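You operate a simulated robot arm through the tools that you are given. There is no shell and no other tool. Be economical: measure what you need, move in short steps, check, and stop when the job is done.

The job below is to be done with a simulated robot arm. You get a single attempt, and the scene is never put back.

TASK
Straighten the crooked hammer head in the jig with the brown upright block.
Fine: loosen the jig knob, push the block against the head, tighten the knob again and draw the block back. Where these are worked on the way, their far stop is far enough and under half their travel is too little: brown upright block, jig knob.

It is judged by the outcome, as a careful person would: the job done as asked, and still so three seconds after it is handed in. It fails if anything else is knocked over, pushed out of place, dropped, spilled or broken.

THE ROBOT
A 7-joint arm with a two-finger parallel gripper, hanging from a carriage that runs on a rail from [-2.277, 0] to [0.003, 0] (x, y) and turns from -345 to 342 degrees about z. Base frame: it is fixed where the carriage stands at the start and does not move with it; the origin is on the floor, on the carriage's upright axis, x ahead of it, y to its left, z up; the surface under the hand at the start is at about z = 0.8. Lengths are in m, angles in degrees, forces in N, time in s.
With the tool pointing down near the work surface it reaches from about 0.1 to 0.54 m from the robot's upright axis, wherever it stands. Its first joint turns from -166.0 to 166.0 degrees. Places, roughly: brown upright block [0.6, -0.1, 0.9]; hammer head [0.6, -0.1, 0.9]; jig knob [0.7, 0, 0.8]. Payload 3.91 kg.
The TCP is the grasp point between the finger pads, 0.03 m short of the fingertips. In the tool frame z runs along the fingers and y along their closing line. The gripper opens to 0.11 m. The fingers are 0.02 m wide and 0.01 m thick; the gripper's body (0.048 by 0.112 m) begins 0.055 m behind the TCP.
Orientation is that of the tool frame in the base frame, as a unit quaternion [x, y, z, w]. With the fingers straight down and closing along the base's y, the tool's x points along the base's -x, its y along +y and its z along -z.

THE INTERFACE
- The arm moves only by the tool drive_tool. Its argument "steps" is a list of rows, each a list of 7 numbers: the shift along the tool's x, y, z in units of 500 mm (1.0 is 500 mm), then the turn, a rotation vector about the tool's x, y, z in units of 180 degrees (1.0 is 180 degrees), then the finger opening in m, from 0 to 0.11. In form: [[tx, ty, tz, ax, ay, az, jaw], ...]. A call has 1 to 20 rows; each row is the pose to reach, as a shift and turn from the pose commanded when the call began, along the tool's axes at that moment. A call with a number of a shift or a turn outside -1 to 1 is refused whole. Rows are played at 5 a second. More than 0.05 m and 8.6 degrees between two rows, or a gripper value outside its range, and nothing of the call is played. Where a pose cannot be reached the arm comes as near as it can. A force on the tool above 70 N (or 10 N above the force at the start of the call, whichever is more), or a blocked arm, ends the call early, and 0.2 s more pass. The fingers move at their own pace (about 0.108 m/s each) and stop on an object; they squeeze with about 45 N. The grip force told is the motor's: it shows also when the fingers shut on nothing. Time passes only in rows, and 0.2 s behind the last, so rows that repeat a pose let the fingers close. It gives the time, the measured TCP pose, the force on the tool (base axes), the opening and the grip force at its end, in the units of the frame above (readings bear some noise), with the torque about the TCP (base axes, N m) and any sound that the robot's microphone picked up.
- Cameras (640 x 400 px; columns grow to the right, rows downward): "scene" is now at [0.2524, -0.021, 1.7118]; the picture's right is [-0.37, -0.93, 0.00], its down [-0.86, 0.34, -0.37] and it looks along [0.34, -0.14, -0.93] (base axes); focal length 254 px, centre (320, 200). "wrist" rides on the gripper at [0.072, 0.017, -0.103] in the tool frame; the picture's right is [-0.23, 0.97, 0.00], its down [-0.76, -0.18, -0.62] and it looks along [-0.61, -0.14, 0.78] (tool axes); focal length 222 px, centre (320, 200). There is no depth. A picture from a camera that has moved, and an enlarged one, comes with that camera's place and axes in the base frame and with its lens.
- capture(camera): a new picture of that camera. No time passes.
- slide_trunk(by): slides the trunk up (or, below 0, down) by that many m; the arm and the scene camera ride with it, the base frame stays. It gives what a move gives, with no picture.
- steer(legs): drives the robot by 1 to 6 legs, each [ahead, left, turn to the left] in m, m and degrees, along the robot's own axes; the way and the turn of a leg run together, so that a leg with both is an arc; at most 1.5 m and 180 degrees a leg. The arm and the cameras ride along, it lands a little off, and it stops where it bumps. It keeps to its track: a leg is cut to what the track allows. It gives what a move gives.
- turn_head(pan, tilt): turns the head with the scene camera to pan (to the left, within 155 degrees either way) and tilt (down, from -29 to 69), counted from straight ahead of the robot. It gives what a move gives.
- zoom(camera, box): a new picture of the part [left, top, right, bottom] of that camera's present view, enlarged. No time passes.
- finish_job(): hands the job in; it is judged then, once.

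Go step by step. Nothing tells you exact positions but the pictures and the camera data: compare them with the known pose of the tool, close in by small moves and look again before you grip or let go. The budget is 120 turns and 78 pictures, counting those below and the enlarged ones. Unless the task says otherwise, let go and move clear before handing in, and close with one line.

The tools are called after ">>>" as a command line: name --pt "numbers of a row" for each row, then --argument value for the rest, lists and objects as JSON in quotes. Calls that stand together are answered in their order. drive_tool: Moves the arm, as the interface text tells. Its arguments: {"type":"object","properties":{"steps":{"type":"array","items":{"type":"array","items":{"type":"number"}}}},"required":["steps"]} The other tools are called the same way: slide_trunk (by) slides the trunk up or down; steer (legs) drives the base; turn_head (pan, tilt) turns the head that bears the scene camera; capture (camera) takes a picture; zoom (camera, box) takes an enlarged picture of a part of a camera's view; finish_job () hands the job in.

At the start:

```text
clock: 0.0
position: [0.5245, -0.1407, 1.121]
tool_rot: [0.001, 1.0, -0.001, 0.0]
contact_force: [0.7, -0.2, -1.2]
ft_torque: [-0.02, 0.02, -0.04]
finger_gap: 0.11
grasp_force: 0.0
trunk travel left (down, up): [-0.418, 0.162]
robot x, y, heading: [-0.0002, 0.0024, 0.2]
head pan, tilt: [-21.6, 68.3]
```

scene: 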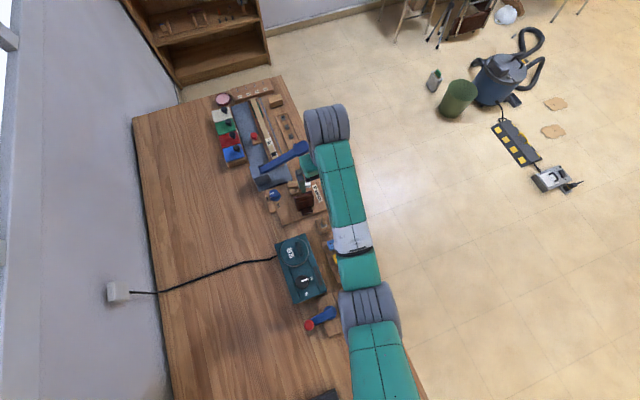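
wrist: 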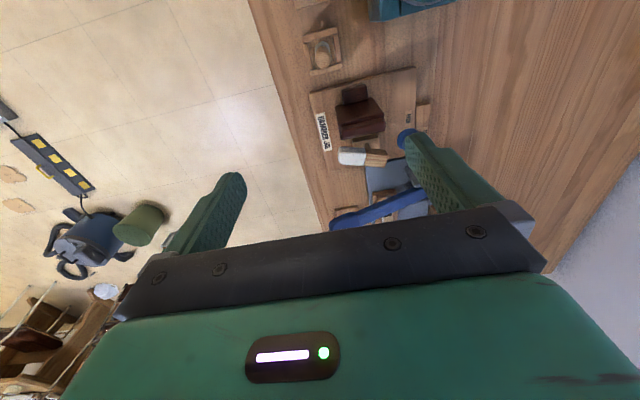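

I see a workbench with the hammer jig near the arm, with a dark brown block, a hammer head and a blue knob. I'll look closer.

>>> zoom --camera "scene" --box '[200, 80, 360, 240]'

>>> zoom --camera "wrist" --box '[280, 60, 480, 240]'

```text
2.50 times, centred on (280, 160) of scene
camera zoom: at [0.2524, -0.021, 1.7118], right [-0.37, -0.93, 0.0], down [-0.86, 0.34, -0.37], along [0.34, -0.14, -0.93], focal length 634 px, centre (420, 300)
```

zoom: 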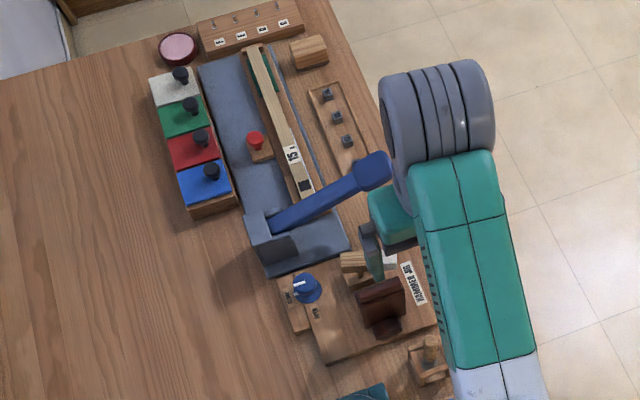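

```text
2.22 times, centred on (380, 150) of wrist
camera zoom: at [0.4508, -0.1242, 1.2266], right [0.23, 0.97, 0.0], down [0.76, -0.18, 0.62], along [0.61, -0.14, -0.78], focal length 494 px, centre (187, 311)
```

zoom: 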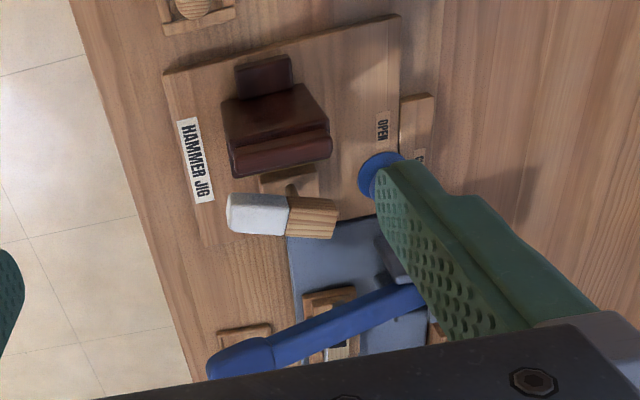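

>>> drive_tool --pt "0.1 0 0 0 0 0 0.11" --pt "0.2 0 0 0 0 0 0.11" --pt "0.3 0 0 0 0 0 0.11" --pt "0.3 0.08 0 0 0 0 0.11" --pt "0.3 0.08 0 0 0 0 0.11"

>>> capture --camera "wrist"

>>> zoom --camera "scene" --box '[240, 120, 360, 240]'

```text
clock: 1.2
position: [0.3773, -0.0998, 1.1244]
tool_rot: [0.0, 1.0, 0.001, 0.0]
contact_force: [0.3, -0.7, 0.5]
ft_torque: [0.0, -0.01, 0.02]
finger_gap: 0.11
grasp_force: 0.1
trunk travel left (down, up): [-0.418, 0.162]
robot x, y, heading: [0.0023, 0.0, -0.0]
head pan, tilt: [-21.6, 68.3]
```

```text
73 pictures are left
camera wrist: at [0.303, -0.084, 1.2282], right [0.23, 0.97, 0.0], down [0.76, -0.18, 0.62], along [0.61, -0.14, -0.78], focal length 222 px, centre (320, 200)
```

wrist: 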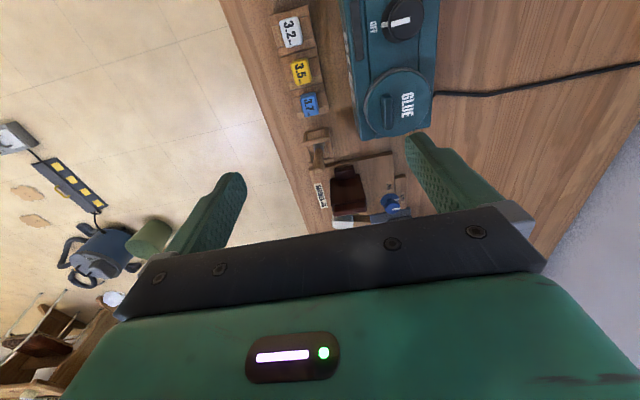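

```text
3.33 times, centred on (300, 180) of scene
camera zoom: at [0.2524, -0.021, 1.7118], right [-0.37, -0.93, 0.0], down [-0.86, 0.34, -0.37], along [0.34, -0.14, -0.93], focal length 845 px, centre (387, 267)
```

zoom: 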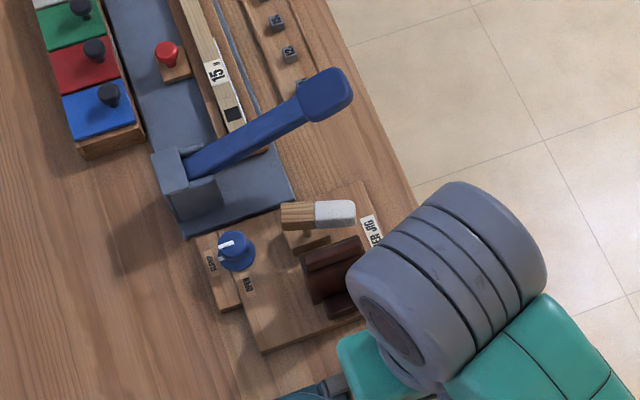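

>>> zoom --camera "scene" --box '[266, 160, 314, 190]'

>>> zoom --camera "wrist" --box '[300, 110, 430, 230]'

```text
13.33 times, centred on (290, 175) of scene
camera zoom: at [0.2524, -0.021, 1.7118], right [-0.37, -0.93, 0.0], down [-0.86, 0.34, -0.37], along [0.34, -0.14, -0.93], focal length 3381 px, centre (720, 533)
```

zoom: 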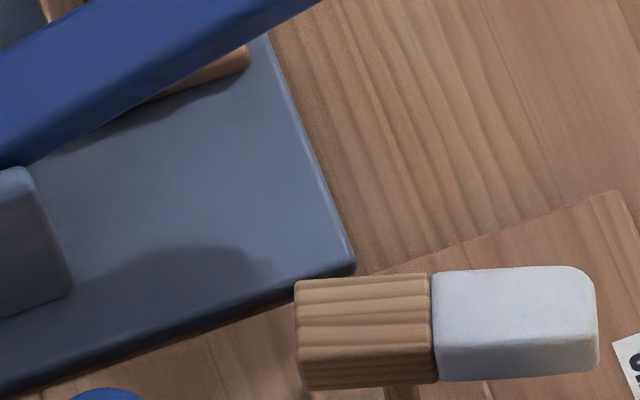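

```text
3.33 times, centred on (365, 170) of wrist
camera zoom: at [0.303, -0.084, 1.2282], right [0.23, 0.97, 0.0], down [0.76, -0.18, 0.62], along [0.61, -0.14, -0.78], focal length 740 px, centre (170, 300)
```

zoom: 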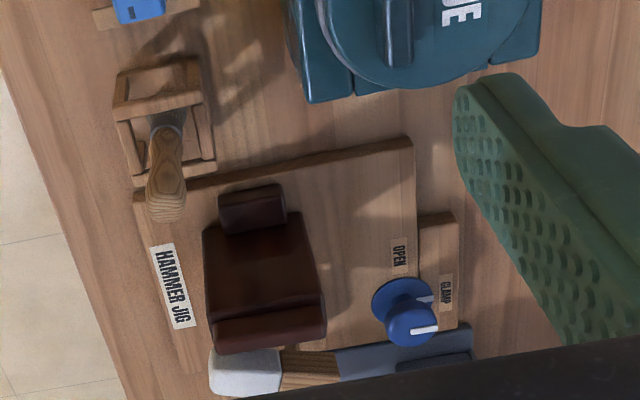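

>>> drive_tool --pt "-0.08 0.03 0 0 0 0 0.11" --pt "-0.16 0.06 0 0 0 0 0.11" --pt "-0.24 0.09 0 0 0 0 0.11" --pt "-0.32 0.12 0 0 0 0 0.11" --pt "-0.4 0.15 0 0 0 0 0.11" --pt "-0.48 0.184 0 0 0 0 0.11" --pt "-0.556 0.184 0 0 0 0 0.11" --pt "-0.556 0.184 0 0 0 0 0.11"

>>> capture --camera "wrist"

>>> capture --camera "scene"

```text
clock: 3.0
position: [0.6523, -0.0104, 1.1223]
tool_rot: [0.0, 1.0, 0.0, 0.001]
contact_force: [-0.5, -0.7, -0.9]
ft_torque: [-0.02, 0.0, 0.01]
finger_gap: 0.11
grasp_force: 0.0
trunk travel left (down, up): [-0.418, 0.162]
robot x, y, heading: [-0.0015, -0.0014, -0.3]
head pan, tilt: [-21.6, 68.3]
```

```text
69 pictures are left
camera wrist: at [0.5787, 0.0064, 1.2265], right [0.23, 0.97, 0.0], down [0.76, -0.18, 0.62], along [0.61, -0.14, -0.78], focal length 222 px, centre (320, 200)
```

wrist: 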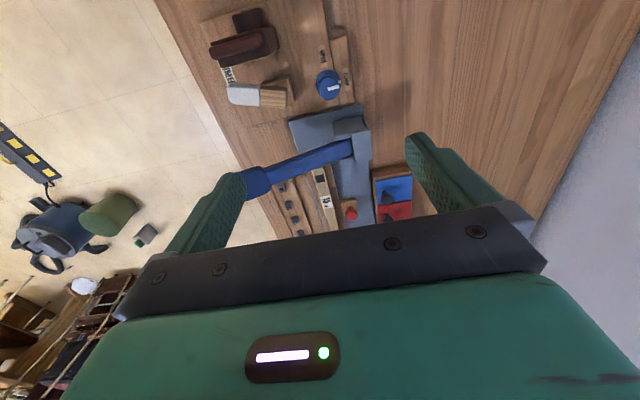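

```text
68 pictures are left
camera scene: at [0.2525, -0.0209, 1.7118], right [-0.37, -0.93, 0.0], down [-0.86, 0.34, -0.37], along [0.34, -0.14, -0.93], focal length 254 px, centre (320, 200)
```

scene: 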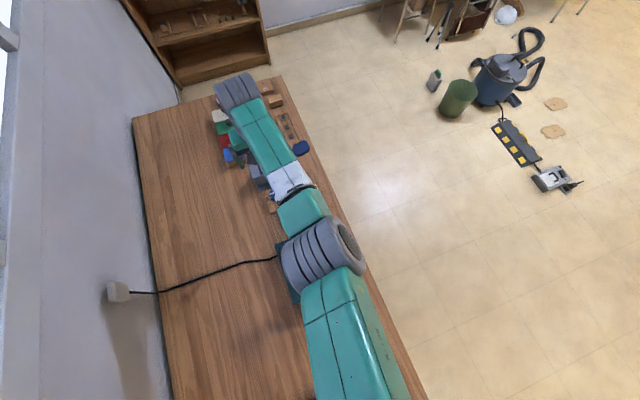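

>>> zoom --camera "wrist" --box '[200, 0, 400, 125]'

>>> zoom --camera "wrist" --box '[300, 40, 364, 120]'

```text
3.20 times, centred on (300, 62) of wrist
camera zoom: at [0.5787, 0.0064, 1.2265], right [0.23, 0.97, 0.0], down [0.76, -0.18, 0.62], along [0.61, -0.14, -0.78], focal length 711 px, centre (384, 640)
```

zoom: 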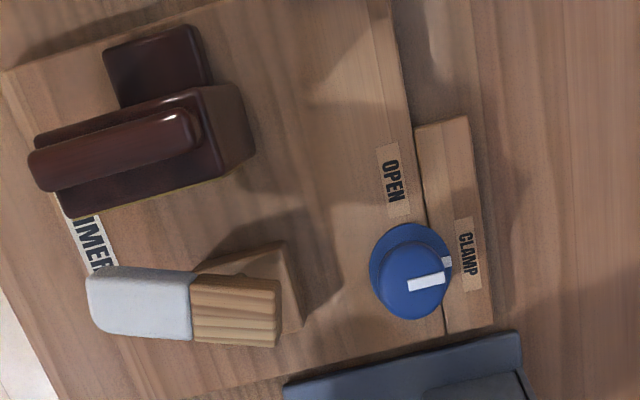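

```text
5.00 times, centred on (332, 80) of wrist
camera zoom: at [0.5787, 0.0064, 1.2265], right [0.23, 0.97, 0.0], down [0.76, -0.18, 0.62], along [0.61, -0.14, -0.78], focal length 1111 px, centre (260, 800)
```

zoom: 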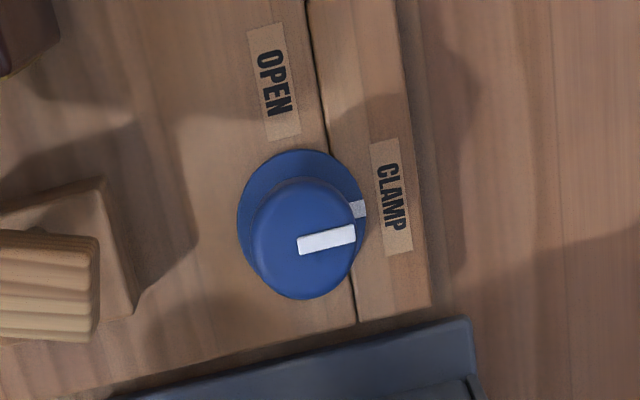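

>>> drive_tool --pt "-0.014 0.027 0.08 0 0 0.044 0.08" --pt "-0.014 0.027 0.16 0 0 0.088 0.08" --pt "-0.014 0.027 0.23 0 0 0.132 0.08" --pt "-0.014 0.027 0.29 0 0 0.176 0.08" --pt "-0.014 0.027 0.34 0 0 0.22 0.08" --pt "-0.014 0.027 0.384 0 0 0.22 0.08" --pt "-0.014 0.027 0.384 0 0 0.22 0.08"

>>> capture --camera "wrist"

>>> capture --camera "scene"

```text
clock: 4.6
position: [0.6227, 0.0053, 0.9629]
tool_rot: [0.339, 0.941, 0.0, 0.0]
contact_force: [-1.6, -0.1, 0.2]
ft_torque: [0.04, -0.01, 0.02]
finger_gap: 0.0798
grasp_force: 0.0
out of reach, approached as far as the arm can: row 3, 4, 5, 6, 7
trunk travel left (down, up): [-0.418, 0.162]
robot x, y, heading: [-0.0011, -0.0029, 0.2]
head pan, tilt: [-21.6, 68.3]
```

```text
65 pictures are left
camera wrist: at [0.5763, 0.065, 1.0673], right [0.8, 0.6, 0.0], down [0.47, -0.62, 0.62], along [0.38, -0.5, -0.78], focal length 222 px, centre (320, 200)
```

wrist: 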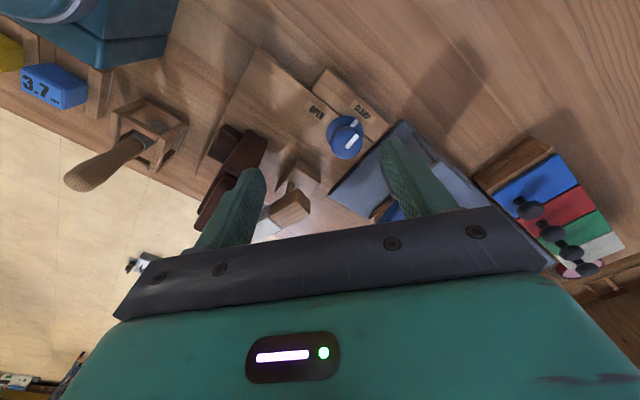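

```text
64 pictures are left
camera scene: at [0.2523, -0.0211, 1.7117], right [-0.37, -0.93, 0.0], down [-0.86, 0.34, -0.37], along [0.34, -0.14, -0.93], focal length 254 px, centre (320, 200)
```

scene: 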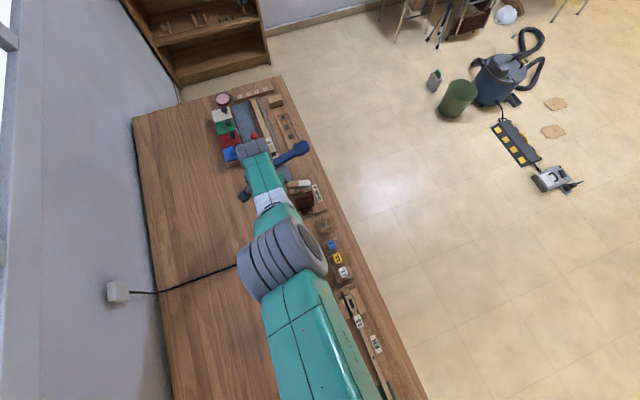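

>>> drive_tool --pt "0 0 -0.09 0 0 0 0.08" --pt "0 0 -0.18 0 0 0 0.08" --pt "0 0 -0.27 0 0 0 0.08" --pt "0 0 -0.36 0 0 0 0.08" --pt "0 0 -0.45 0 0 0 0.08" --pt "0 0 -0.45 0 0 0 0.08"

```text
clock: 6.0
position: [0.6907, 0.008, 1.1733]
tool_rot: [0.338, 0.941, 0.0, 0.0]
contact_force: [-0.2, 1.0, 0.0]
ft_torque: [-0.02, -0.01, -0.01]
finger_gap: 0.0802
grasp_force: 0.1
out of reach, approached as far as the arm can: row 1, 2, 3, 4, 5, 6
trunk travel left (down, up): [-0.418, 0.162]
robot x, y, heading: [0.0002, 0.0018, -0.1]
head pan, tilt: [-21.6, 68.3]
```

>>> slide_trunk --by -0.2

```text
clock: 8.2
position: [0.6909, 0.0083, 0.9734]
tool_rot: [0.339, 0.941, 0.0, -0.001]
contact_force: [0.7, 0.7, -0.4]
ft_torque: [-0.02, 0.01, 0.0]
finger_gap: 0.0802
grasp_force: 0.1
trunk travel left (down, up): [-0.218, 0.362]
robot x, y, heading: [0.002, -0.0013, -0.2]
head pan, tilt: [-21.6, 68.3]
```

>>> drive_tool --pt "0.02 -0.025 0.02 0 0 0 0.08" --pt "0.043 -0.049 0.046 0 0 0 0.08" --pt "0.043 -0.049 0.046 0 0 0 0.08"

>>> capture --camera "wrist"

>>> capture --camera "scene"

```text
clock: 9.0
position: [0.685, 0.0023, 0.9433]
tool_rot: [0.339, 0.941, -0.001, -0.001]
contact_force: [0.3, 0.2, -0.1]
ft_torque: [-0.02, -0.03, 0.01]
finger_gap: 0.08
grasp_force: 0.0
out of reach, approached as far as the arm can: row 1, 2, 3
trunk travel left (down, up): [-0.218, 0.362]
robot x, y, heading: [0.0013, 0.0014, -0.2]
head pan, tilt: [-21.6, 68.3]
```

```text
63 pictures are left
camera wrist: at [0.6395, 0.0614, 1.0479], right [0.8, 0.61, 0.0], down [0.47, -0.62, 0.62], along [0.38, -0.5, -0.78], focal length 222 px, centre (320, 200)
```

wrist: 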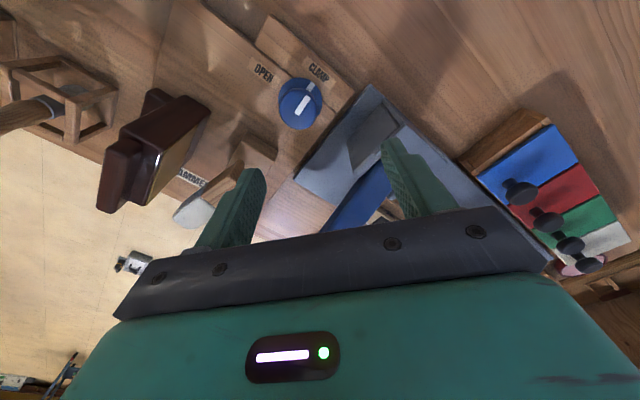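

```text
62 pictures are left
camera scene: at [0.2524, -0.021, 1.5118], right [-0.37, -0.93, 0.0], down [-0.86, 0.34, -0.37], along [0.34, -0.14, -0.93], focal length 254 px, centre (320, 200)
```

scene: 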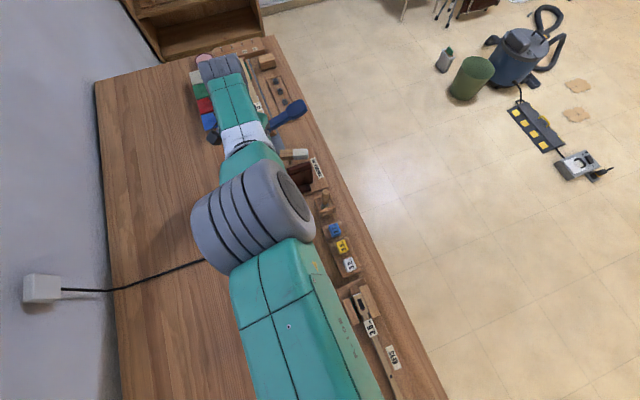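

>>> drive_tool --pt "0.05 -0.042 -0.03 0 0 0 0.08" --pt "0.1 -0.084 -0.06 0 0 0 0.08" --pt "0.15 -0.126 -0.08 0 0 0 0.08" --pt "0.2 -0.167 -0.1 0 0 0 0.08" --pt "0.2 -0.167 -0.1 0 0 0 0.08"

```text
clock: 10.2
position: [0.6886, 0.0015, 0.9647]
tool_rot: [0.339, 0.941, -0.001, -0.002]
contact_force: [0.1, 0.9, 1.2]
ft_torque: [0.01, 0.02, 0.0]
finger_gap: 0.08
grasp_force: 0.0
out of reach, approached as far as the arm can: row 1, 2, 3, 4, 5
trunk travel left (down, up): [-0.218, 0.362]
robot x, y, heading: [-0.0007, 0.0028, -0.1]
head pan, tilt: [-21.6, 68.3]
```

>>> drive_tool --pt "0.05 -0.042 -0.08 0 0 -0.044 0.08" --pt "0.1 -0.084 -0.14 0 0 -0.088 0.08" --pt "0.15 -0.126 -0.2 0 0 -0.132 0.08" --pt "0.2 -0.167 -0.26 0 0 -0.176 0.08" --pt "0.26 -0.22 -0.3 0 0 -0.22 0.08" --pt "0.3 -0.28 -0.3 0 0 -0.22 0.08" --pt "0.3 -0.28 -0.3 0 0 -0.22 0.08"

```text
refused: row 1 steps farther than a row can; nothing moved
```

>>> drive_tool --pt "0.05 -0.042 -0.06 0 0 -0.044 0.08" --pt "0.1 -0.084 -0.12 0 0 -0.088 0.08" --pt "0.15 -0.126 -0.18 0 0 -0.132 0.08" --pt "0.2 -0.167 -0.24 0 0 -0.176 0.08" --pt "0.25 -0.21 -0.3 0 0 -0.22 0.08" --pt "0.3 -0.27 -0.3 0 0 -0.22 0.08" --pt "0.3 -0.27 -0.3 0 0 -0.22 0.08"

```text
clock: 11.8
position: [0.6991, 0.0001, 1.1399]
tool_rot: [0.0, 1.0, 0.0, -0.001]
contact_force: [-0.3, 0.6, 0.9]
ft_torque: [0.0, -0.02, -0.03]
finger_gap: 0.08
grasp_force: 0.1
out of reach, approached as far as the arm can: row 1, 2, 3, 4, 5, 6, 7
trunk travel left (down, up): [-0.218, 0.362]
robot x, y, heading: [-0.0015, -0.0011, 0.1]
head pan, tilt: [-21.6, 68.3]
```

>>> drive_tool --pt "0.05 0 0 0 -0.04 0 0.08" --pt "0.1 0 0 0 -0.08 0 0.08" --pt "0.15 0 0 0 -0.12 0 0.08" --pt "0.2 0 0 0 -0.16 0 0.08" --pt "0.2 0 0 0 -0.16 0 0.08"

>>> capture --camera "scene"

```text
clock: 13.0
position: [0.7783, -0.0048, 1.1717]
tool_rot: [0.001, 0.98, 0.0, 0.198]
contact_force: [-0.4, 0.4, 0.6]
ft_torque: [-0.01, 0.0, -0.01]
finger_gap: 0.0803
grasp_force: 0.0
out of reach, approached as far as the arm can: row 1, 2, 3, 4, 5
trunk travel left (down, up): [-0.218, 0.362]
robot x, y, heading: [0.0005, -0.0027, 0.2]
head pan, tilt: [-21.6, 68.3]
```

```text
61 pictures are left
camera scene: at [0.2524, -0.021, 1.5118], right [-0.37, -0.93, 0.0], down [-0.86, 0.34, -0.37], along [0.34, -0.14, -0.93], focal length 254 px, centre (320, 200)
```

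scene: 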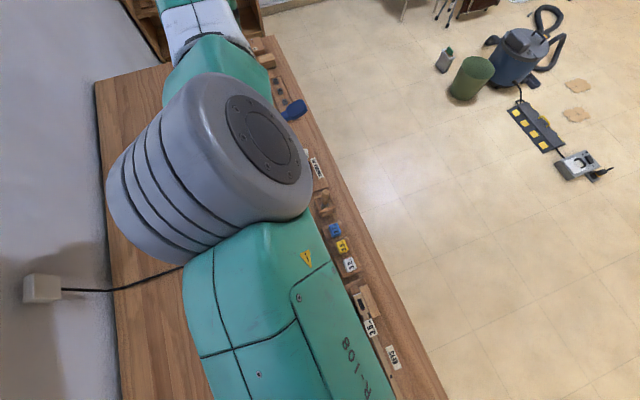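

>>> drive_tool --pt "0.08 0 0.05 0 0.02 0 0.08" --pt "0.16 0 0.1 0 0.04 0 0.08" --pt "0.25 0 0.13 0 0.06 0 0.08" --pt "0.34 0 0.16 0 0.08 0 0.08" --pt "0.42 0 0.19 0 0.1 0 0.08" --pt "0.5 0 0.19 0 0.12 0 0.08" --pt "0.58 0 0.19 0 0.127 0 0.08" --pt "0.58 0 0.19 0 0.127 0 0.08"

```text
clock: 14.8
position: [0.6901, 0.0016, 0.9699]
tool_rot: [0.0, 1.0, 0.0, -0.003]
contact_force: [0.1, -0.4, 0.8]
ft_torque: [-0.03, 0.05, -0.03]
finger_gap: 0.0799
grasp_force: 0.1
out of reach, approached as far as the arm can: row 1, 2, 3, 4, 5, 6, 7, 8
trunk travel left (down, up): [-0.218, 0.362]
robot x, y, heading: [-0.0016, -0.0005, 0.1]
head pan, tilt: [-21.6, 68.3]
```

>>> drive_tool --pt "0.03 -0.06 -0.06 0 0 0 0.08" --pt "0.06 -0.12 -0.12 0 0 0 0.08" --pt "0.09 -0.2 -0.16 0 0 0 0.08" --pt "0.12 -0.28 -0.2 0 0 0 0.08" --pt "0.15 -0.36 -0.24 0 0 0 0.08" --pt "0.2 -0.44 -0.24 0 0 0 0.08" --pt "0.25 -0.52 -0.24 0 0 0 0.08" --pt "0.3 -0.6 -0.24 0 0 0 0.08" --pt "0.35 -0.67 -0.24 0 0 0 0.08" --pt "0.42 -0.72 -0.24 0 0 0 0.08" --pt "0.5 -0.76 -0.24 0 0 0 0.08" --pt "0.5 -0.76 -0.24 0 0 0 0.08"

>>> capture --camera "scene"

```text
clock: 17.4
position: [0.56, -0.421, 1.0865]
tool_rot: [0.0, 1.0, 0.002, -0.002]
contact_force: [0.2, -0.4, 0.4]
ft_torque: [-0.01, 0.02, 0.01]
finger_gap: 0.0802
grasp_force: 0.1
out of reach, approached as far as the arm can: row 1, 2, 3, 4, 5, 6, 7, 8, 9, 10, 11, 12
trunk travel left (down, up): [-0.218, 0.362]
robot x, y, heading: [-0.0016, -0.0012, -0.2]
head pan, tilt: [-21.6, 68.3]
```

```text
60 pictures are left
camera scene: at [0.2526, -0.0207, 1.5118], right [-0.37, -0.93, 0.0], down [-0.86, 0.34, -0.37], along [0.34, -0.14, -0.93], focal length 254 px, centre (320, 200)
```

scene: 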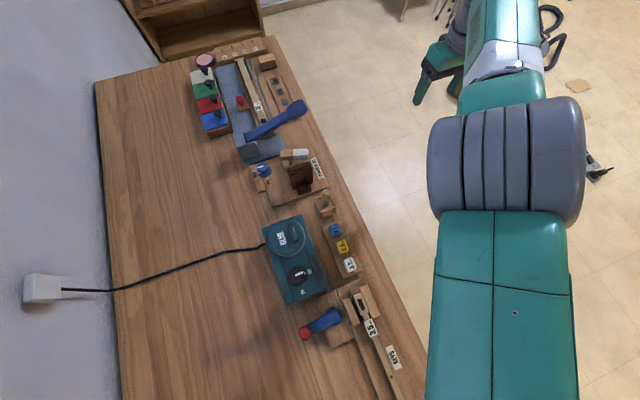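

>>> drive_tool --pt "0.05 0.03 0 0.04 0 0 0.08" --pt "0.1 0.06 0 0.08 0 0 0.08" --pt "0.15 0.09 0 0.12 0 0 0.08" --pt "0.2 0.12 0 0.16 0 0 0.08" --pt "0.25 0.12 0 0.2 0 0 0.08" --pt "0.3 0.12 0 0.24 0 0 0.08" --pt "0.35 0.12 0 0.28 0 0 0.08" --pt "0.4 0.12 0 0.32 0 0 0.08" --pt "0.4 0.12 0 0.36 0 0 0.08" --pt "0.4 0.12 0 0.36 0 0 0.08"

```text
clock: 19.6
position: [0.6146, -0.471, 1.0291]
tool_rot: [0.0, 0.844, -0.536, -0.001]
contact_force: [0.0, 0.1, -0.4]
ft_torque: [0.0, 0.04, 0.0]
finger_gap: 0.0802
grasp_force: 0.1
out of reach, approached as far as the arm can: row 1, 2, 3, 4, 5, 6, 7, 8, 9, 10
trunk travel left (down, up): [-0.218, 0.362]
robot x, y, heading: [0.002, 0.0019, -0.0]
head pan, tilt: [-21.6, 68.3]
```

>>> drive_tool --pt "0.09 0.0 -0.02 0 0 0 0.08" --pt "0.18 0.0 -0.04 0 0 0 0.08" --pt "0.27 0.0 -0.06 0 0 0 0.08" --pt "0.36 0.0 -0.08 0 0 0 0.08" --pt "0.45 0.0 -0.1 0 0 0 0.08" --pt "0.54 0.0 -0.12 0 0 0 0.08" --pt "0.63 0.0 -0.14 0 0 0 0.08" --pt "0.72 0.0 -0.16 0 0 0 0.08" --pt "0.81 0.0 -0.18 0 0 0 0.08" --pt "0.9 0.0 -0.2 0 0 0 0.08" --pt "0.98 0.0 -0.22 0 0 0 0.08" --pt "0.98 0.0 -0.22 0 0 0 0.08"

>>> capture --camera "scene"

```text
clock: 22.2
position: [0.4208, -0.6543, 0.9025]
tool_rot: [-0.001, 0.844, -0.536, -0.001]
contact_force: [-0.2, 0.3, 0.8]
ft_torque: [0.0, 0.03, 0.02]
finger_gap: 0.0799
grasp_force: 0.0
out of reach, approached as far as the arm can: row 1, 2, 3, 4, 5, 6, 7, 8, 9, 10, 11, 12
trunk travel left (down, up): [-0.218, 0.362]
robot x, y, heading: [-0.0008, 0.0005, 0.1]
head pan, tilt: [-21.6, 68.3]
```

```text
59 pictures are left
camera scene: at [0.2524, -0.0209, 1.5118], right [-0.37, -0.93, 0.0], down [-0.86, 0.34, -0.37], along [0.34, -0.14, -0.93], focal length 254 px, centre (320, 200)
```

scene: 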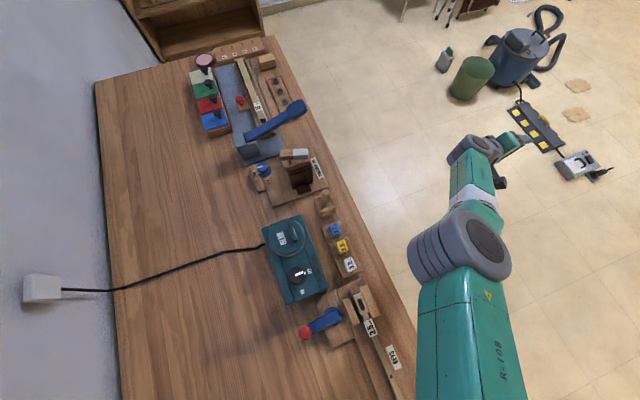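

>>> drive_tool --pt "0.027 0.086 -0.006 0 0 0 0.08" --pt "0.054 0.172 -0.012 0 0 0 0.08" --pt "0.081 0.257 -0.019 0 0 0 0.08" --pt "0.108 0.343 -0.025 0 0 0 0.08" --pt "0.135 0.429 -0.03 0 0 0 0.08" --pt "0.162 0.515 -0.037 0 0 0 0.08" --pt "0.189 0.6 -0.044 0 0 0 0.08" --pt "0.216 0.686 -0.05 0 0 0 0.08" --pt "0.216 0.686 -0.05 0 0 0 0.08"

```text
clock: 24.2
position: [0.2953, -0.5013, 0.6535]
tool_rot: [0.0, 0.844, -0.536, -0.002]
contact_force: [-1.0, 1.4, -0.9]
ft_torque: [0.02, -0.05, 0.05]
finger_gap: 0.0801
grasp_force: 0.0
out of reach, approached as far as the arm can: row 4, 5, 6, 7, 8, 9
trunk travel left (down, up): [-0.218, 0.362]
robot x, y, heading: [-0.0011, -0.0032, 0.2]
head pan, tilt: [-21.6, 68.3]
```

>>> drive_tool --pt "0.01 -0.04 -0.04 0 0 0 0.08" --pt "0.02 -0.08 -0.08 0 0 0 0.08" --pt "0.03 -0.12 -0.12 0 0 0 0.08" --pt "0.04 -0.16 -0.16 0 0 0 0.08" --pt "0.05 -0.2 -0.2 0 0 0 0.08" --pt "0.05 -0.2 -0.2 0 0 0 0.08"

>>> capture --camera "scene"

```text
clock: 25.6
position: [0.2766, -0.4568, 0.7838]
tool_rot: [-0.001, 0.845, -0.535, -0.002]
contact_force: [0.1, 0.4, -0.1]
ft_torque: [-0.04, 0.0, -0.01]
finger_gap: 0.0802
grasp_force: 0.2
trunk travel left (down, up): [-0.218, 0.362]
robot x, y, heading: [-0.0021, 0.0016, -0.1]
head pan, tilt: [-21.6, 68.3]
```

```text
58 pictures are left
camera scene: at [0.2524, -0.021, 1.5118], right [-0.37, -0.93, 0.0], down [-0.86, 0.34, -0.37], along [0.34, -0.14, -0.93], focal length 254 px, centre (320, 200)
```

scene: 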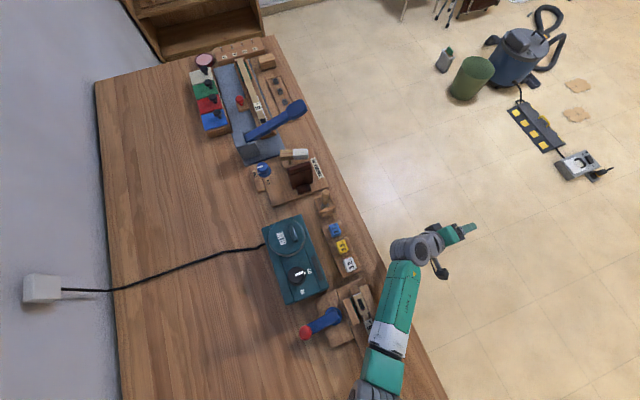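

>>> drive_tool --pt "0 -0.08 -0.038 -0.04 0 0 0.08" --pt "0 -0.16 -0.076 -0.08 0 0 0.08" --pt "0 -0.24 -0.114 -0.12 0 0 0.08" --pt "0 -0.32 -0.152 -0.16 0 0 0.08" --pt "0 -0.4 -0.19 -0.2 0 0 0.08" --pt "0 -0.48 -0.228 -0.24 0 0 0.08" --pt "0 -0.56 -0.266 -0.28 0 0 0.08" --pt "0 -0.63 -0.3 -0.32 0 0 0.08" --pt "0 -0.63 -0.3 -0.36 0 0 0.08" --pt "0 -0.63 -0.3 -0.36 0 0 0.08"

>>> capture --camera "scene"

```text
clock: 27.8
position: [0.2786, -0.4564, 1.1321]
tool_rot: [0.0, 1.0, 0.001, -0.001]
contact_force: [0.2, 0.5, 0.6]
ft_torque: [0.01, -0.02, 0.0]
finger_gap: 0.0803
grasp_force: 0.1
trunk travel left (down, up): [-0.218, 0.362]
robot x, y, heading: [-0.0009, -0.0004, 0.0]
head pan, tilt: [-21.6, 68.3]
```

```text
57 pictures are left
camera scene: at [0.2524, -0.0211, 1.5118], right [-0.37, -0.93, 0.0], down [-0.86, 0.34, -0.37], along [0.34, -0.14, -0.93], focal length 254 px, centre (320, 200)
```

scene: 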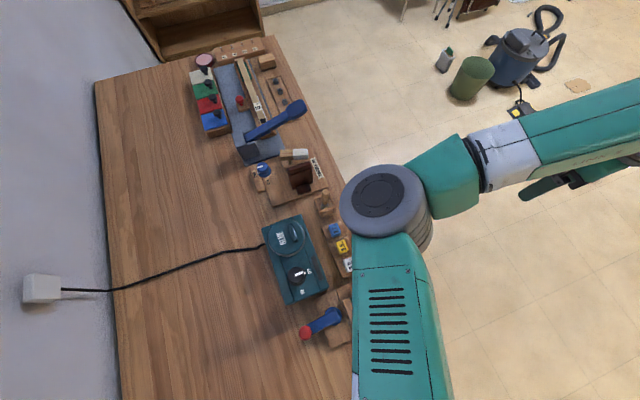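

>>> slide_trunk --by -0.13

>>> drive_tool --pt "-0.05 0.07 -0.02 0 0 0 0.08" --pt "-0.1 0.14 -0.04 0 0 0 0.08" --pt "-0.15 0.21 -0.06 0 0 0 0.08" --pt "-0.2 0.28 -0.08 0 0 0 0.08" --pt "-0.25 0.35 -0.1 0 0 0 0.08" --pt "-0.3 0.42 -0.1 0 0 0 0.08" --pt "-0.35 0.5 -0.1 0 0 0 0.08" --pt "-0.4 0.57 -0.1 0 0 0 0.08" --pt "-0.44 0.64 -0.1 0 0 0 0.08" --pt "-0.48 0.72 -0.1 0 0 0 0.08" --pt "-0.52 0.8 -0.1 0 0 0 0.08" --pt "-0.54 0.88 -0.1 0 0 0 0.08" --pt "-0.56 0.92 -0.1 0 0 0 0.08" --pt "-0.56 0.92 -0.1 0 0 0 0.08"

>>> capture --camera "scene"

>>> capture --camera "wrist"

```text
clock: 29.4
position: [0.2783, -0.4563, 1.0017]
tool_rot: [0.0, 1.0, 0.0, -0.001]
contact_force: [0.0, 0.2, -0.4]
ft_torque: [-0.02, 0.04, 0.01]
finger_gap: 0.0801
grasp_force: 0.1
trunk travel left (down, up): [-0.088, 0.492]
robot x, y, heading: [-0.0017, 0.0017, 0.2]
head pan, tilt: [-21.6, 68.3]
```

```text
clock: 32.4
position: [0.5578, 0.0056, 1.05]
tool_rot: [0.0, 1.0, 0.0, -0.001]
contact_force: [0.2, 0.2, 0.3]
ft_torque: [-0.02, -0.04, -0.02]
finger_gap: 0.0803
grasp_force: 0.0
trunk travel left (down, up): [-0.088, 0.492]
robot x, y, heading: [-0.0015, 0.0001, 0.1]
head pan, tilt: [-21.6, 68.3]
```

```text
56 pictures are left
camera scene: at [0.2524, -0.021, 1.3818], right [-0.37, -0.93, 0.0], down [-0.86, 0.34, -0.37], along [0.34, -0.14, -0.93], focal length 254 px, centre (320, 200)
```

scene: 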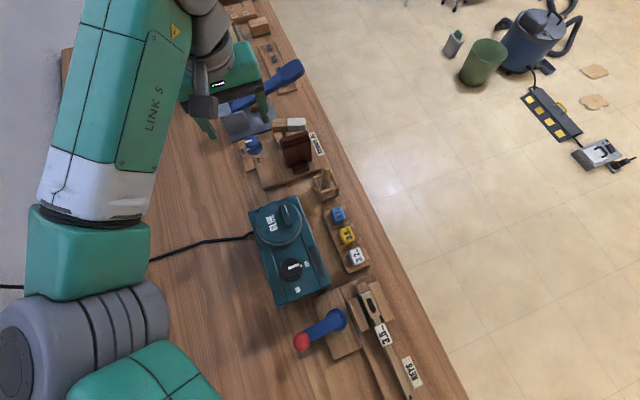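

```text
55 pictures are left
camera wrist: at [0.4859, 0.0215, 1.1551], right [0.23, 0.97, 0.0], down [0.76, -0.18, 0.62], along [0.61, -0.14, -0.78], focal length 222 px, centre (320, 200)
```

wrist: 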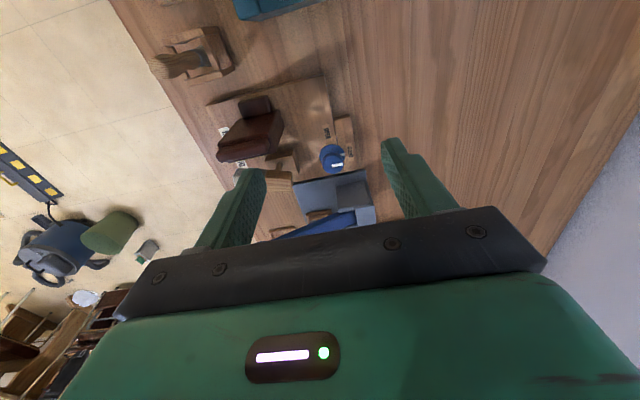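

>>> zoom --camera "scene" --box '[210, 80, 338, 200]'

>>> zoom --camera "wrist" --box '[200, 80, 400, 220]'

```text
3.33 times, centred on (274, 140) of scene
camera zoom: at [0.2524, -0.021, 1.3818], right [-0.37, -0.93, 0.0], down [-0.86, 0.34, -0.37], along [0.34, -0.14, -0.93], focal length 845 px, centre (473, 400)
```

zoom: 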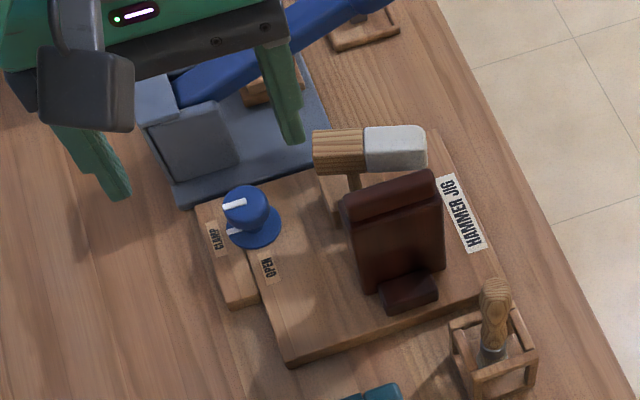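

```text
2.86 times, centred on (300, 150) of wrist
camera zoom: at [0.4859, 0.0215, 1.1551], right [0.23, 0.97, 0.0], down [0.76, -0.18, 0.62], along [0.61, -0.14, -0.78], focal length 635 px, centre (377, 343)
```

zoom: 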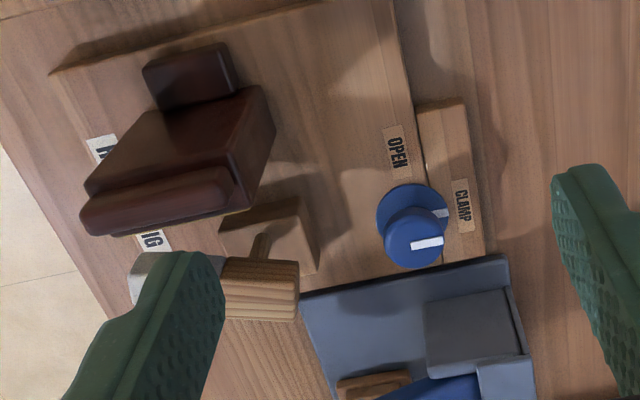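

>>> drive_tool --pt "-0.06 -0.007 0 0 0 0.044 0.06" --pt "-0.12 -0.007 0 0 0 0.088 0.06" --pt "-0.18 -0.007 0.03 0 0 0.132 0.06" --pt "-0.194 -0.007 0.1 0 0 0.176 0.06" --pt "-0.194 -0.007 0.19 0 0 0.22 0.06" --pt "-0.194 -0.007 0.27 0 0 0.22 0.06" --pt "-0.194 -0.007 0.27 0 0 0.22 0.06"

>>> capture --camera "scene"

>>> capture --camera "wrist"

```text
clock: 34.0
position: [0.6555, 0.0001, 0.9158]
tool_rot: [0.339, 0.941, -0.001, -0.001]
contact_force: [0.5, -0.5, -0.3]
ft_torque: [0.01, 0.02, 0.04]
finger_gap: 0.06
grasp_force: 0.0
trunk travel left (down, up): [-0.088, 0.492]
robot x, y, heading: [0.0015, 0.0013, -0.1]
head pan, tilt: [-21.6, 68.3]
```

```text
52 pictures are left
camera scene: at [0.2524, -0.021, 1.3818], right [-0.37, -0.93, 0.0], down [-0.86, 0.34, -0.37], along [0.34, -0.14, -0.93], focal length 254 px, centre (320, 200)
```

scene: 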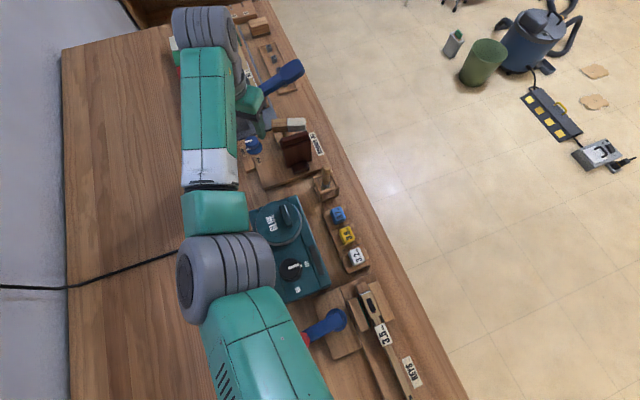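

```text
51 pictures are left
camera wrist: at [0.6104, 0.0588, 1.0187], right [0.8, 0.6, 0.0], down [0.47, -0.62, 0.62], along [0.38, -0.5, -0.78], focal length 222 px, centre (320, 200)
```

wrist: 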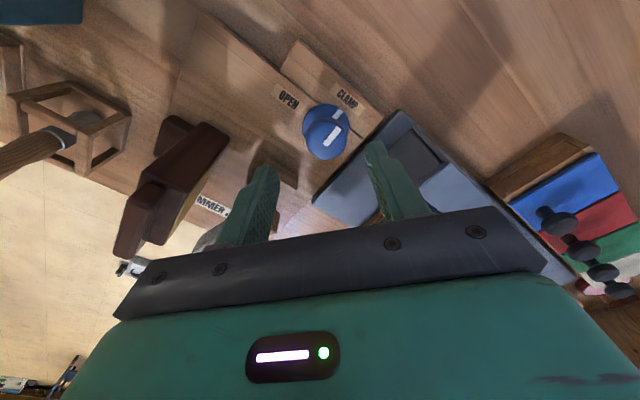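

>>> drive_tool --pt "-0.004 0.008 0.04 0 0 0 0.06" --pt "-0.004 0.008 0.075 0 0 0 0.06" --pt "-0.004 0.008 0.108 0 0 0 0.06" --pt "-0.004 0.008 0.108 0 0 0 0.06"

>>> capture --camera "wrist"

>>> zoom --camera "scene" --box '[220, 90, 330, 190]'

```text
clock: 35.0
position: [0.6595, 0.0027, 0.8621]
tool_rot: [0.338, 0.941, -0.001, 0.0]
contact_force: [0.2, 0.7, 0.1]
ft_torque: [0.01, 0.0, 0.02]
finger_gap: 0.0597
grasp_force: 0.0
trunk travel left (down, up): [-0.088, 0.492]
robot x, y, heading: [0.0015, 0.0013, -0.1]
head pan, tilt: [-21.6, 68.3]
```

```text
50 pictures are left
camera wrist: at [0.6138, 0.062, 0.967], right [0.8, 0.61, 0.0], down [0.47, -0.62, 0.62], along [0.38, -0.5, -0.78], focal length 222 px, centre (320, 200)
```

wrist: 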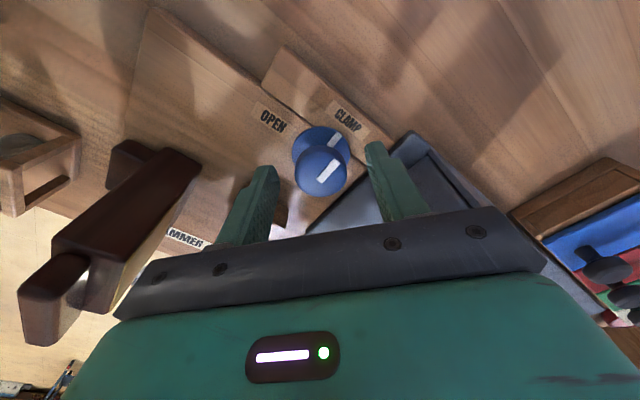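

```text
4.00 times, centred on (275, 140) of scene
camera zoom: at [0.2524, -0.021, 1.3818], right [-0.37, -0.93, 0.0], down [-0.86, 0.34, -0.37], along [0.34, -0.14, -0.93], focal length 1014 px, centre (500, 440)
```

zoom: 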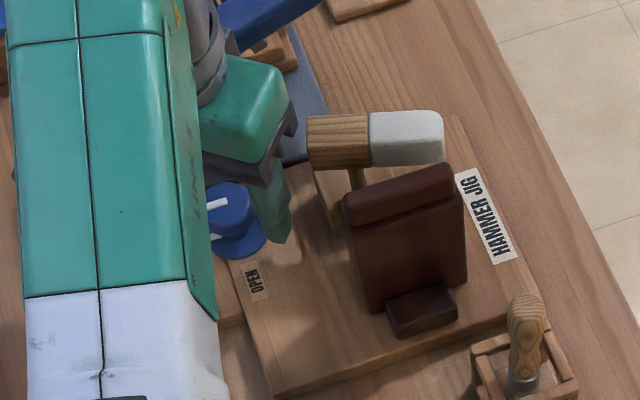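

>>> drive_tool --pt "-0.001 0.004 0.008 0 0 0 0.06" --pt "-0.001 0.004 0.008 0 0 0 0.03" --pt "-0.001 0.004 0.008 0 0 0 0.02" --pt "-0.001 0.004 0.008 0 0 0 0.02" --pt "-0.001 0.004 0.008 0 0 0 0.02"

```text
clock: 36.1
position: [0.6623, 0.0017, 0.8573]
tool_rot: [0.338, 0.941, 0.0, 0.0]
contact_force: [-4.3, -7.7, 4.2]
ft_torque: [-0.19, 0.04, -0.03]
finger_gap: 0.033
grasp_force: 45.3
trunk travel left (down, up): [-0.088, 0.492]
robot x, y, heading: [-0.0028, -0.0004, 0.0]
head pan, tilt: [-21.6, 68.3]
```

>>> drive_tool --pt "0 -0.003 0 0 0 -0.04 0.02" --pt "0 -0.003 0 0 0 -0.08 0.02" --pt "0 -0.003 0 0 0 -0.12 0.02" --pt "0 -0.003 0 0 0 -0.16 0.02" --pt "0 -0.003 0 0 0 -0.2 0.02" --pt "0 -0.003 0 0 0 -0.24 0.02"

>>> capture --camera "wrist"

```text
clock: 37.5
position: [0.661, 0.0026, 0.8574]
tool_rot: [-0.032, 0.999, 0.0, -0.002]
contact_force: [13.7, -3.7, -25.7]
ft_torque: [-0.14, -0.47, -0.02]
finger_gap: 0.0333
grasp_force: 45.2
trunk travel left (down, up): [-0.088, 0.492]
robot x, y, heading: [0.0014, 0.0041, 0.1]
head pan, tilt: [-21.6, 68.3]
```

```text
48 pictures are left
camera wrist: at [0.5867, 0.0139, 0.9626], right [0.16, 0.99, 0.0], down [0.77, -0.13, 0.62], along [0.61, -0.1, -0.78], focal length 222 px, centre (320, 200)
```

wrist: 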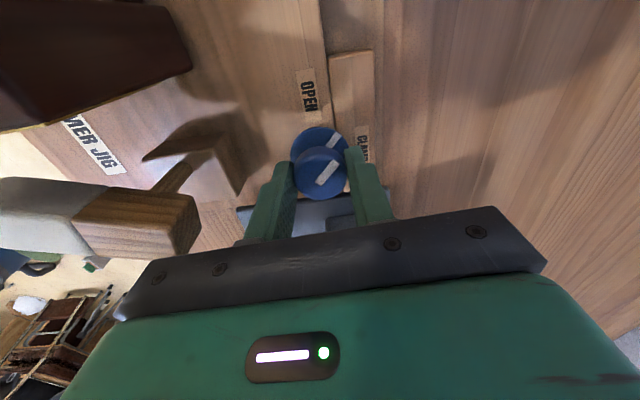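

>>> drive_tool --pt "-0.002 0 0.004 0 0 -0.04 0.02" --pt "-0.002 0 0.004 0 0 -0.08 0.02" --pt "-0.002 0 0.004 0 0 -0.12 0.02" --pt "-0.002 0 0.004 0 0 -0.16 0.02" --pt "-0.002 0 0.004 0 0 -0.2 0.02" --pt "-0.002 0 0.004 0 0 -0.24 0.02"

>>> capture --camera "wrist"

```text
clock: 39.0
position: [0.6614, 0.0026, 0.8588]
tool_rot: [-0.398, 0.918, 0.0, -0.001]
contact_force: [-10.8, -6.2, 14.4]
ft_torque: [-0.24, 0.15, 0.0]
finger_gap: 0.0332
grasp_force: 45.4
trunk travel left (down, up): [-0.088, 0.492]
robot x, y, heading: [0.0001, -0.0015, 0.1]
head pan, tilt: [-21.6, 68.3]
```

```text
47 pictures are left
camera wrist: at [0.5981, -0.0399, 0.9625], right [-0.56, 0.83, 0.0], down [0.65, 0.44, 0.62], along [0.52, 0.35, -0.78], focal length 222 px, centre (320, 200)
```

wrist: 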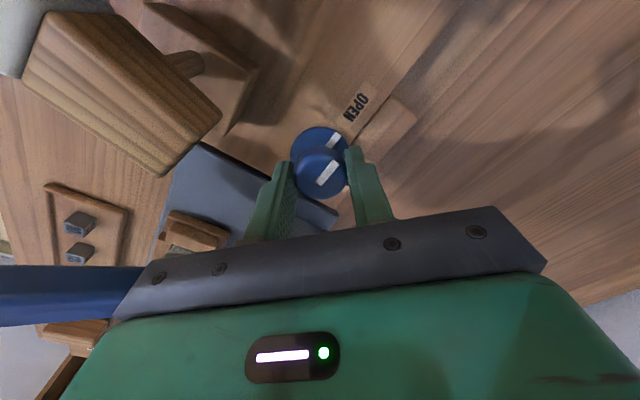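

>>> drive_tool --pt "0.002 0 0 0 0 -0.03 0.02" --pt "0.002 0 0 0 0 -0.06 0.02" --pt "0.002 0 0 0 0 -0.06 0.02"

>>> capture --camera "wrist"

```text
clock: 39.8
position: [0.6627, 0.0035, 0.8573]
tool_rot: [-0.483, 0.876, 0.0, 0.001]
contact_force: [-1.3, 2.6, 10.6]
ft_torque: [0.28, -0.23, -0.41]
finger_gap: 0.0333
grasp_force: 44.5
trunk travel left (down, up): [-0.088, 0.492]
robot x, y, heading: [-0.0003, 0.0012, 0.0]
head pan, tilt: [-21.6, 68.3]
```

```text
46 pictures are left
camera wrist: at [0.608, -0.0495, 0.9617], right [-0.7, 0.71, 0.0], down [0.56, 0.55, 0.62], along [0.44, 0.44, -0.78], focal length 222 px, centre (320, 200)
```

wrist: 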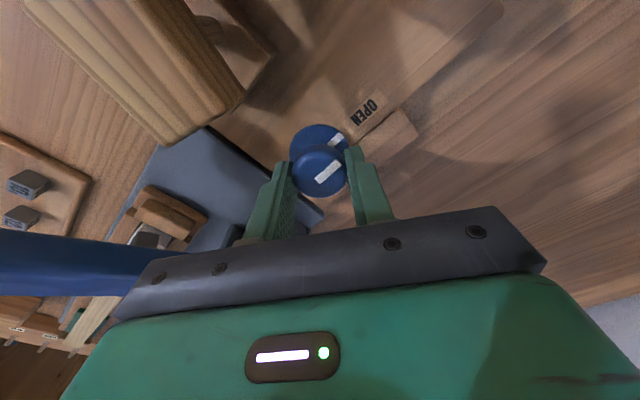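

>>> drive_tool --pt "0 0 0 0 0 0 0.06" --pt "0 0 0 0 0 0 0.06" --pt "0 0 -0.08 0 0 0 0.06" --pt "0 0 -0.16 0 0 0 0.06" --pt "0 0 -0.24 0 0 0 0.06" --pt "0 0 -0.32 0 0 0.04 0.06" --pt "0 0 -0.32 0 0 0.08 0.06" --pt "0 0 -0.32 0 0 0.12 0.06" --pt "0 0 -0.32 0 0 0.16 0.06" --pt "0 0 -0.32 0 0 0.2 0.06" --pt "0 0 -0.32 0 0 0.24 0.06" --pt "0 0 -0.32 0 0 0.28 0.06" --pt "0 0 -0.32 0 0 0.32 0.06" --pt "0 0 -0.32 0 0 0.32 0.06"

>>> capture --camera "wrist"

```text
clock: 42.8
position: [0.6613, 0.0038, 1.0178]
tool_rot: [0.001, 1.0, 0.0, -0.001]
contact_force: [0.2, 0.2, 0.1]
ft_torque: [0.0, 0.05, 0.05]
finger_gap: 0.0599
grasp_force: 0.0
trunk travel left (down, up): [-0.088, 0.492]
robot x, y, heading: [-0.0003, 0.0004, 0.1]
head pan, tilt: [-21.6, 68.3]
```

```text
45 pictures are left
camera wrist: at [0.5877, 0.0194, 1.1216], right [0.23, 0.97, 0.0], down [0.76, -0.18, 0.62], along [0.61, -0.14, -0.78], focal length 222 px, centre (320, 200)
```

wrist: 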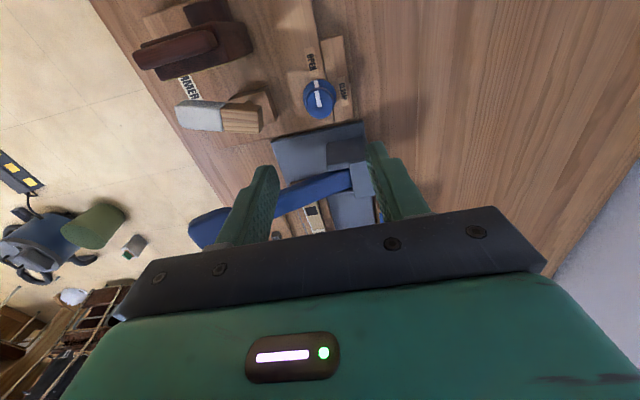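

>>> zoom --camera "wrist" --box '[110, 0, 360, 150]'

>>> zoom --camera "scene" --box '[220, 90, 340, 200]'

```text
2.56 times, centred on (235, 75) of wrist
camera zoom: at [0.5877, 0.0194, 1.1216], right [0.23, 0.97, 0.0], down [0.76, -0.18, 0.62], along [0.61, -0.14, -0.78], focal length 569 px, centre (538, 520)
```

zoom: 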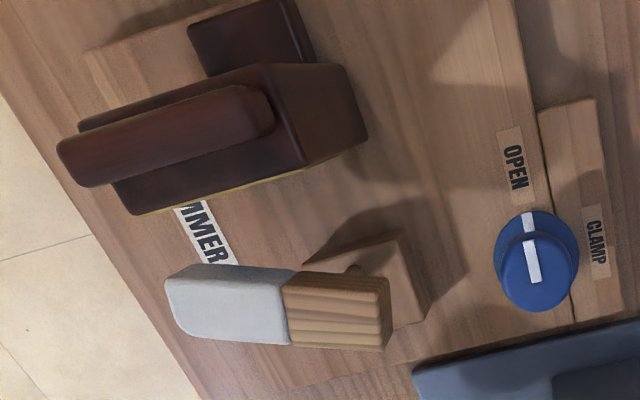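

```text
3.64 times, centred on (280, 145) of scene
camera zoom: at [0.2524, -0.021, 1.3818], right [-0.37, -0.93, 0.0], down [-0.86, 0.34, -0.37], along [0.34, -0.14, -0.93], focal length 922 px, centre (466, 400)
```

zoom: 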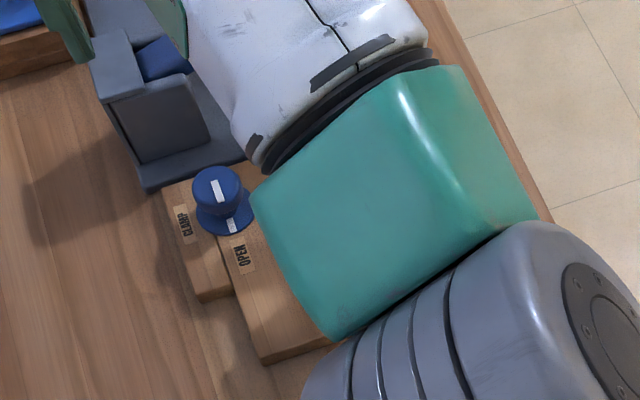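

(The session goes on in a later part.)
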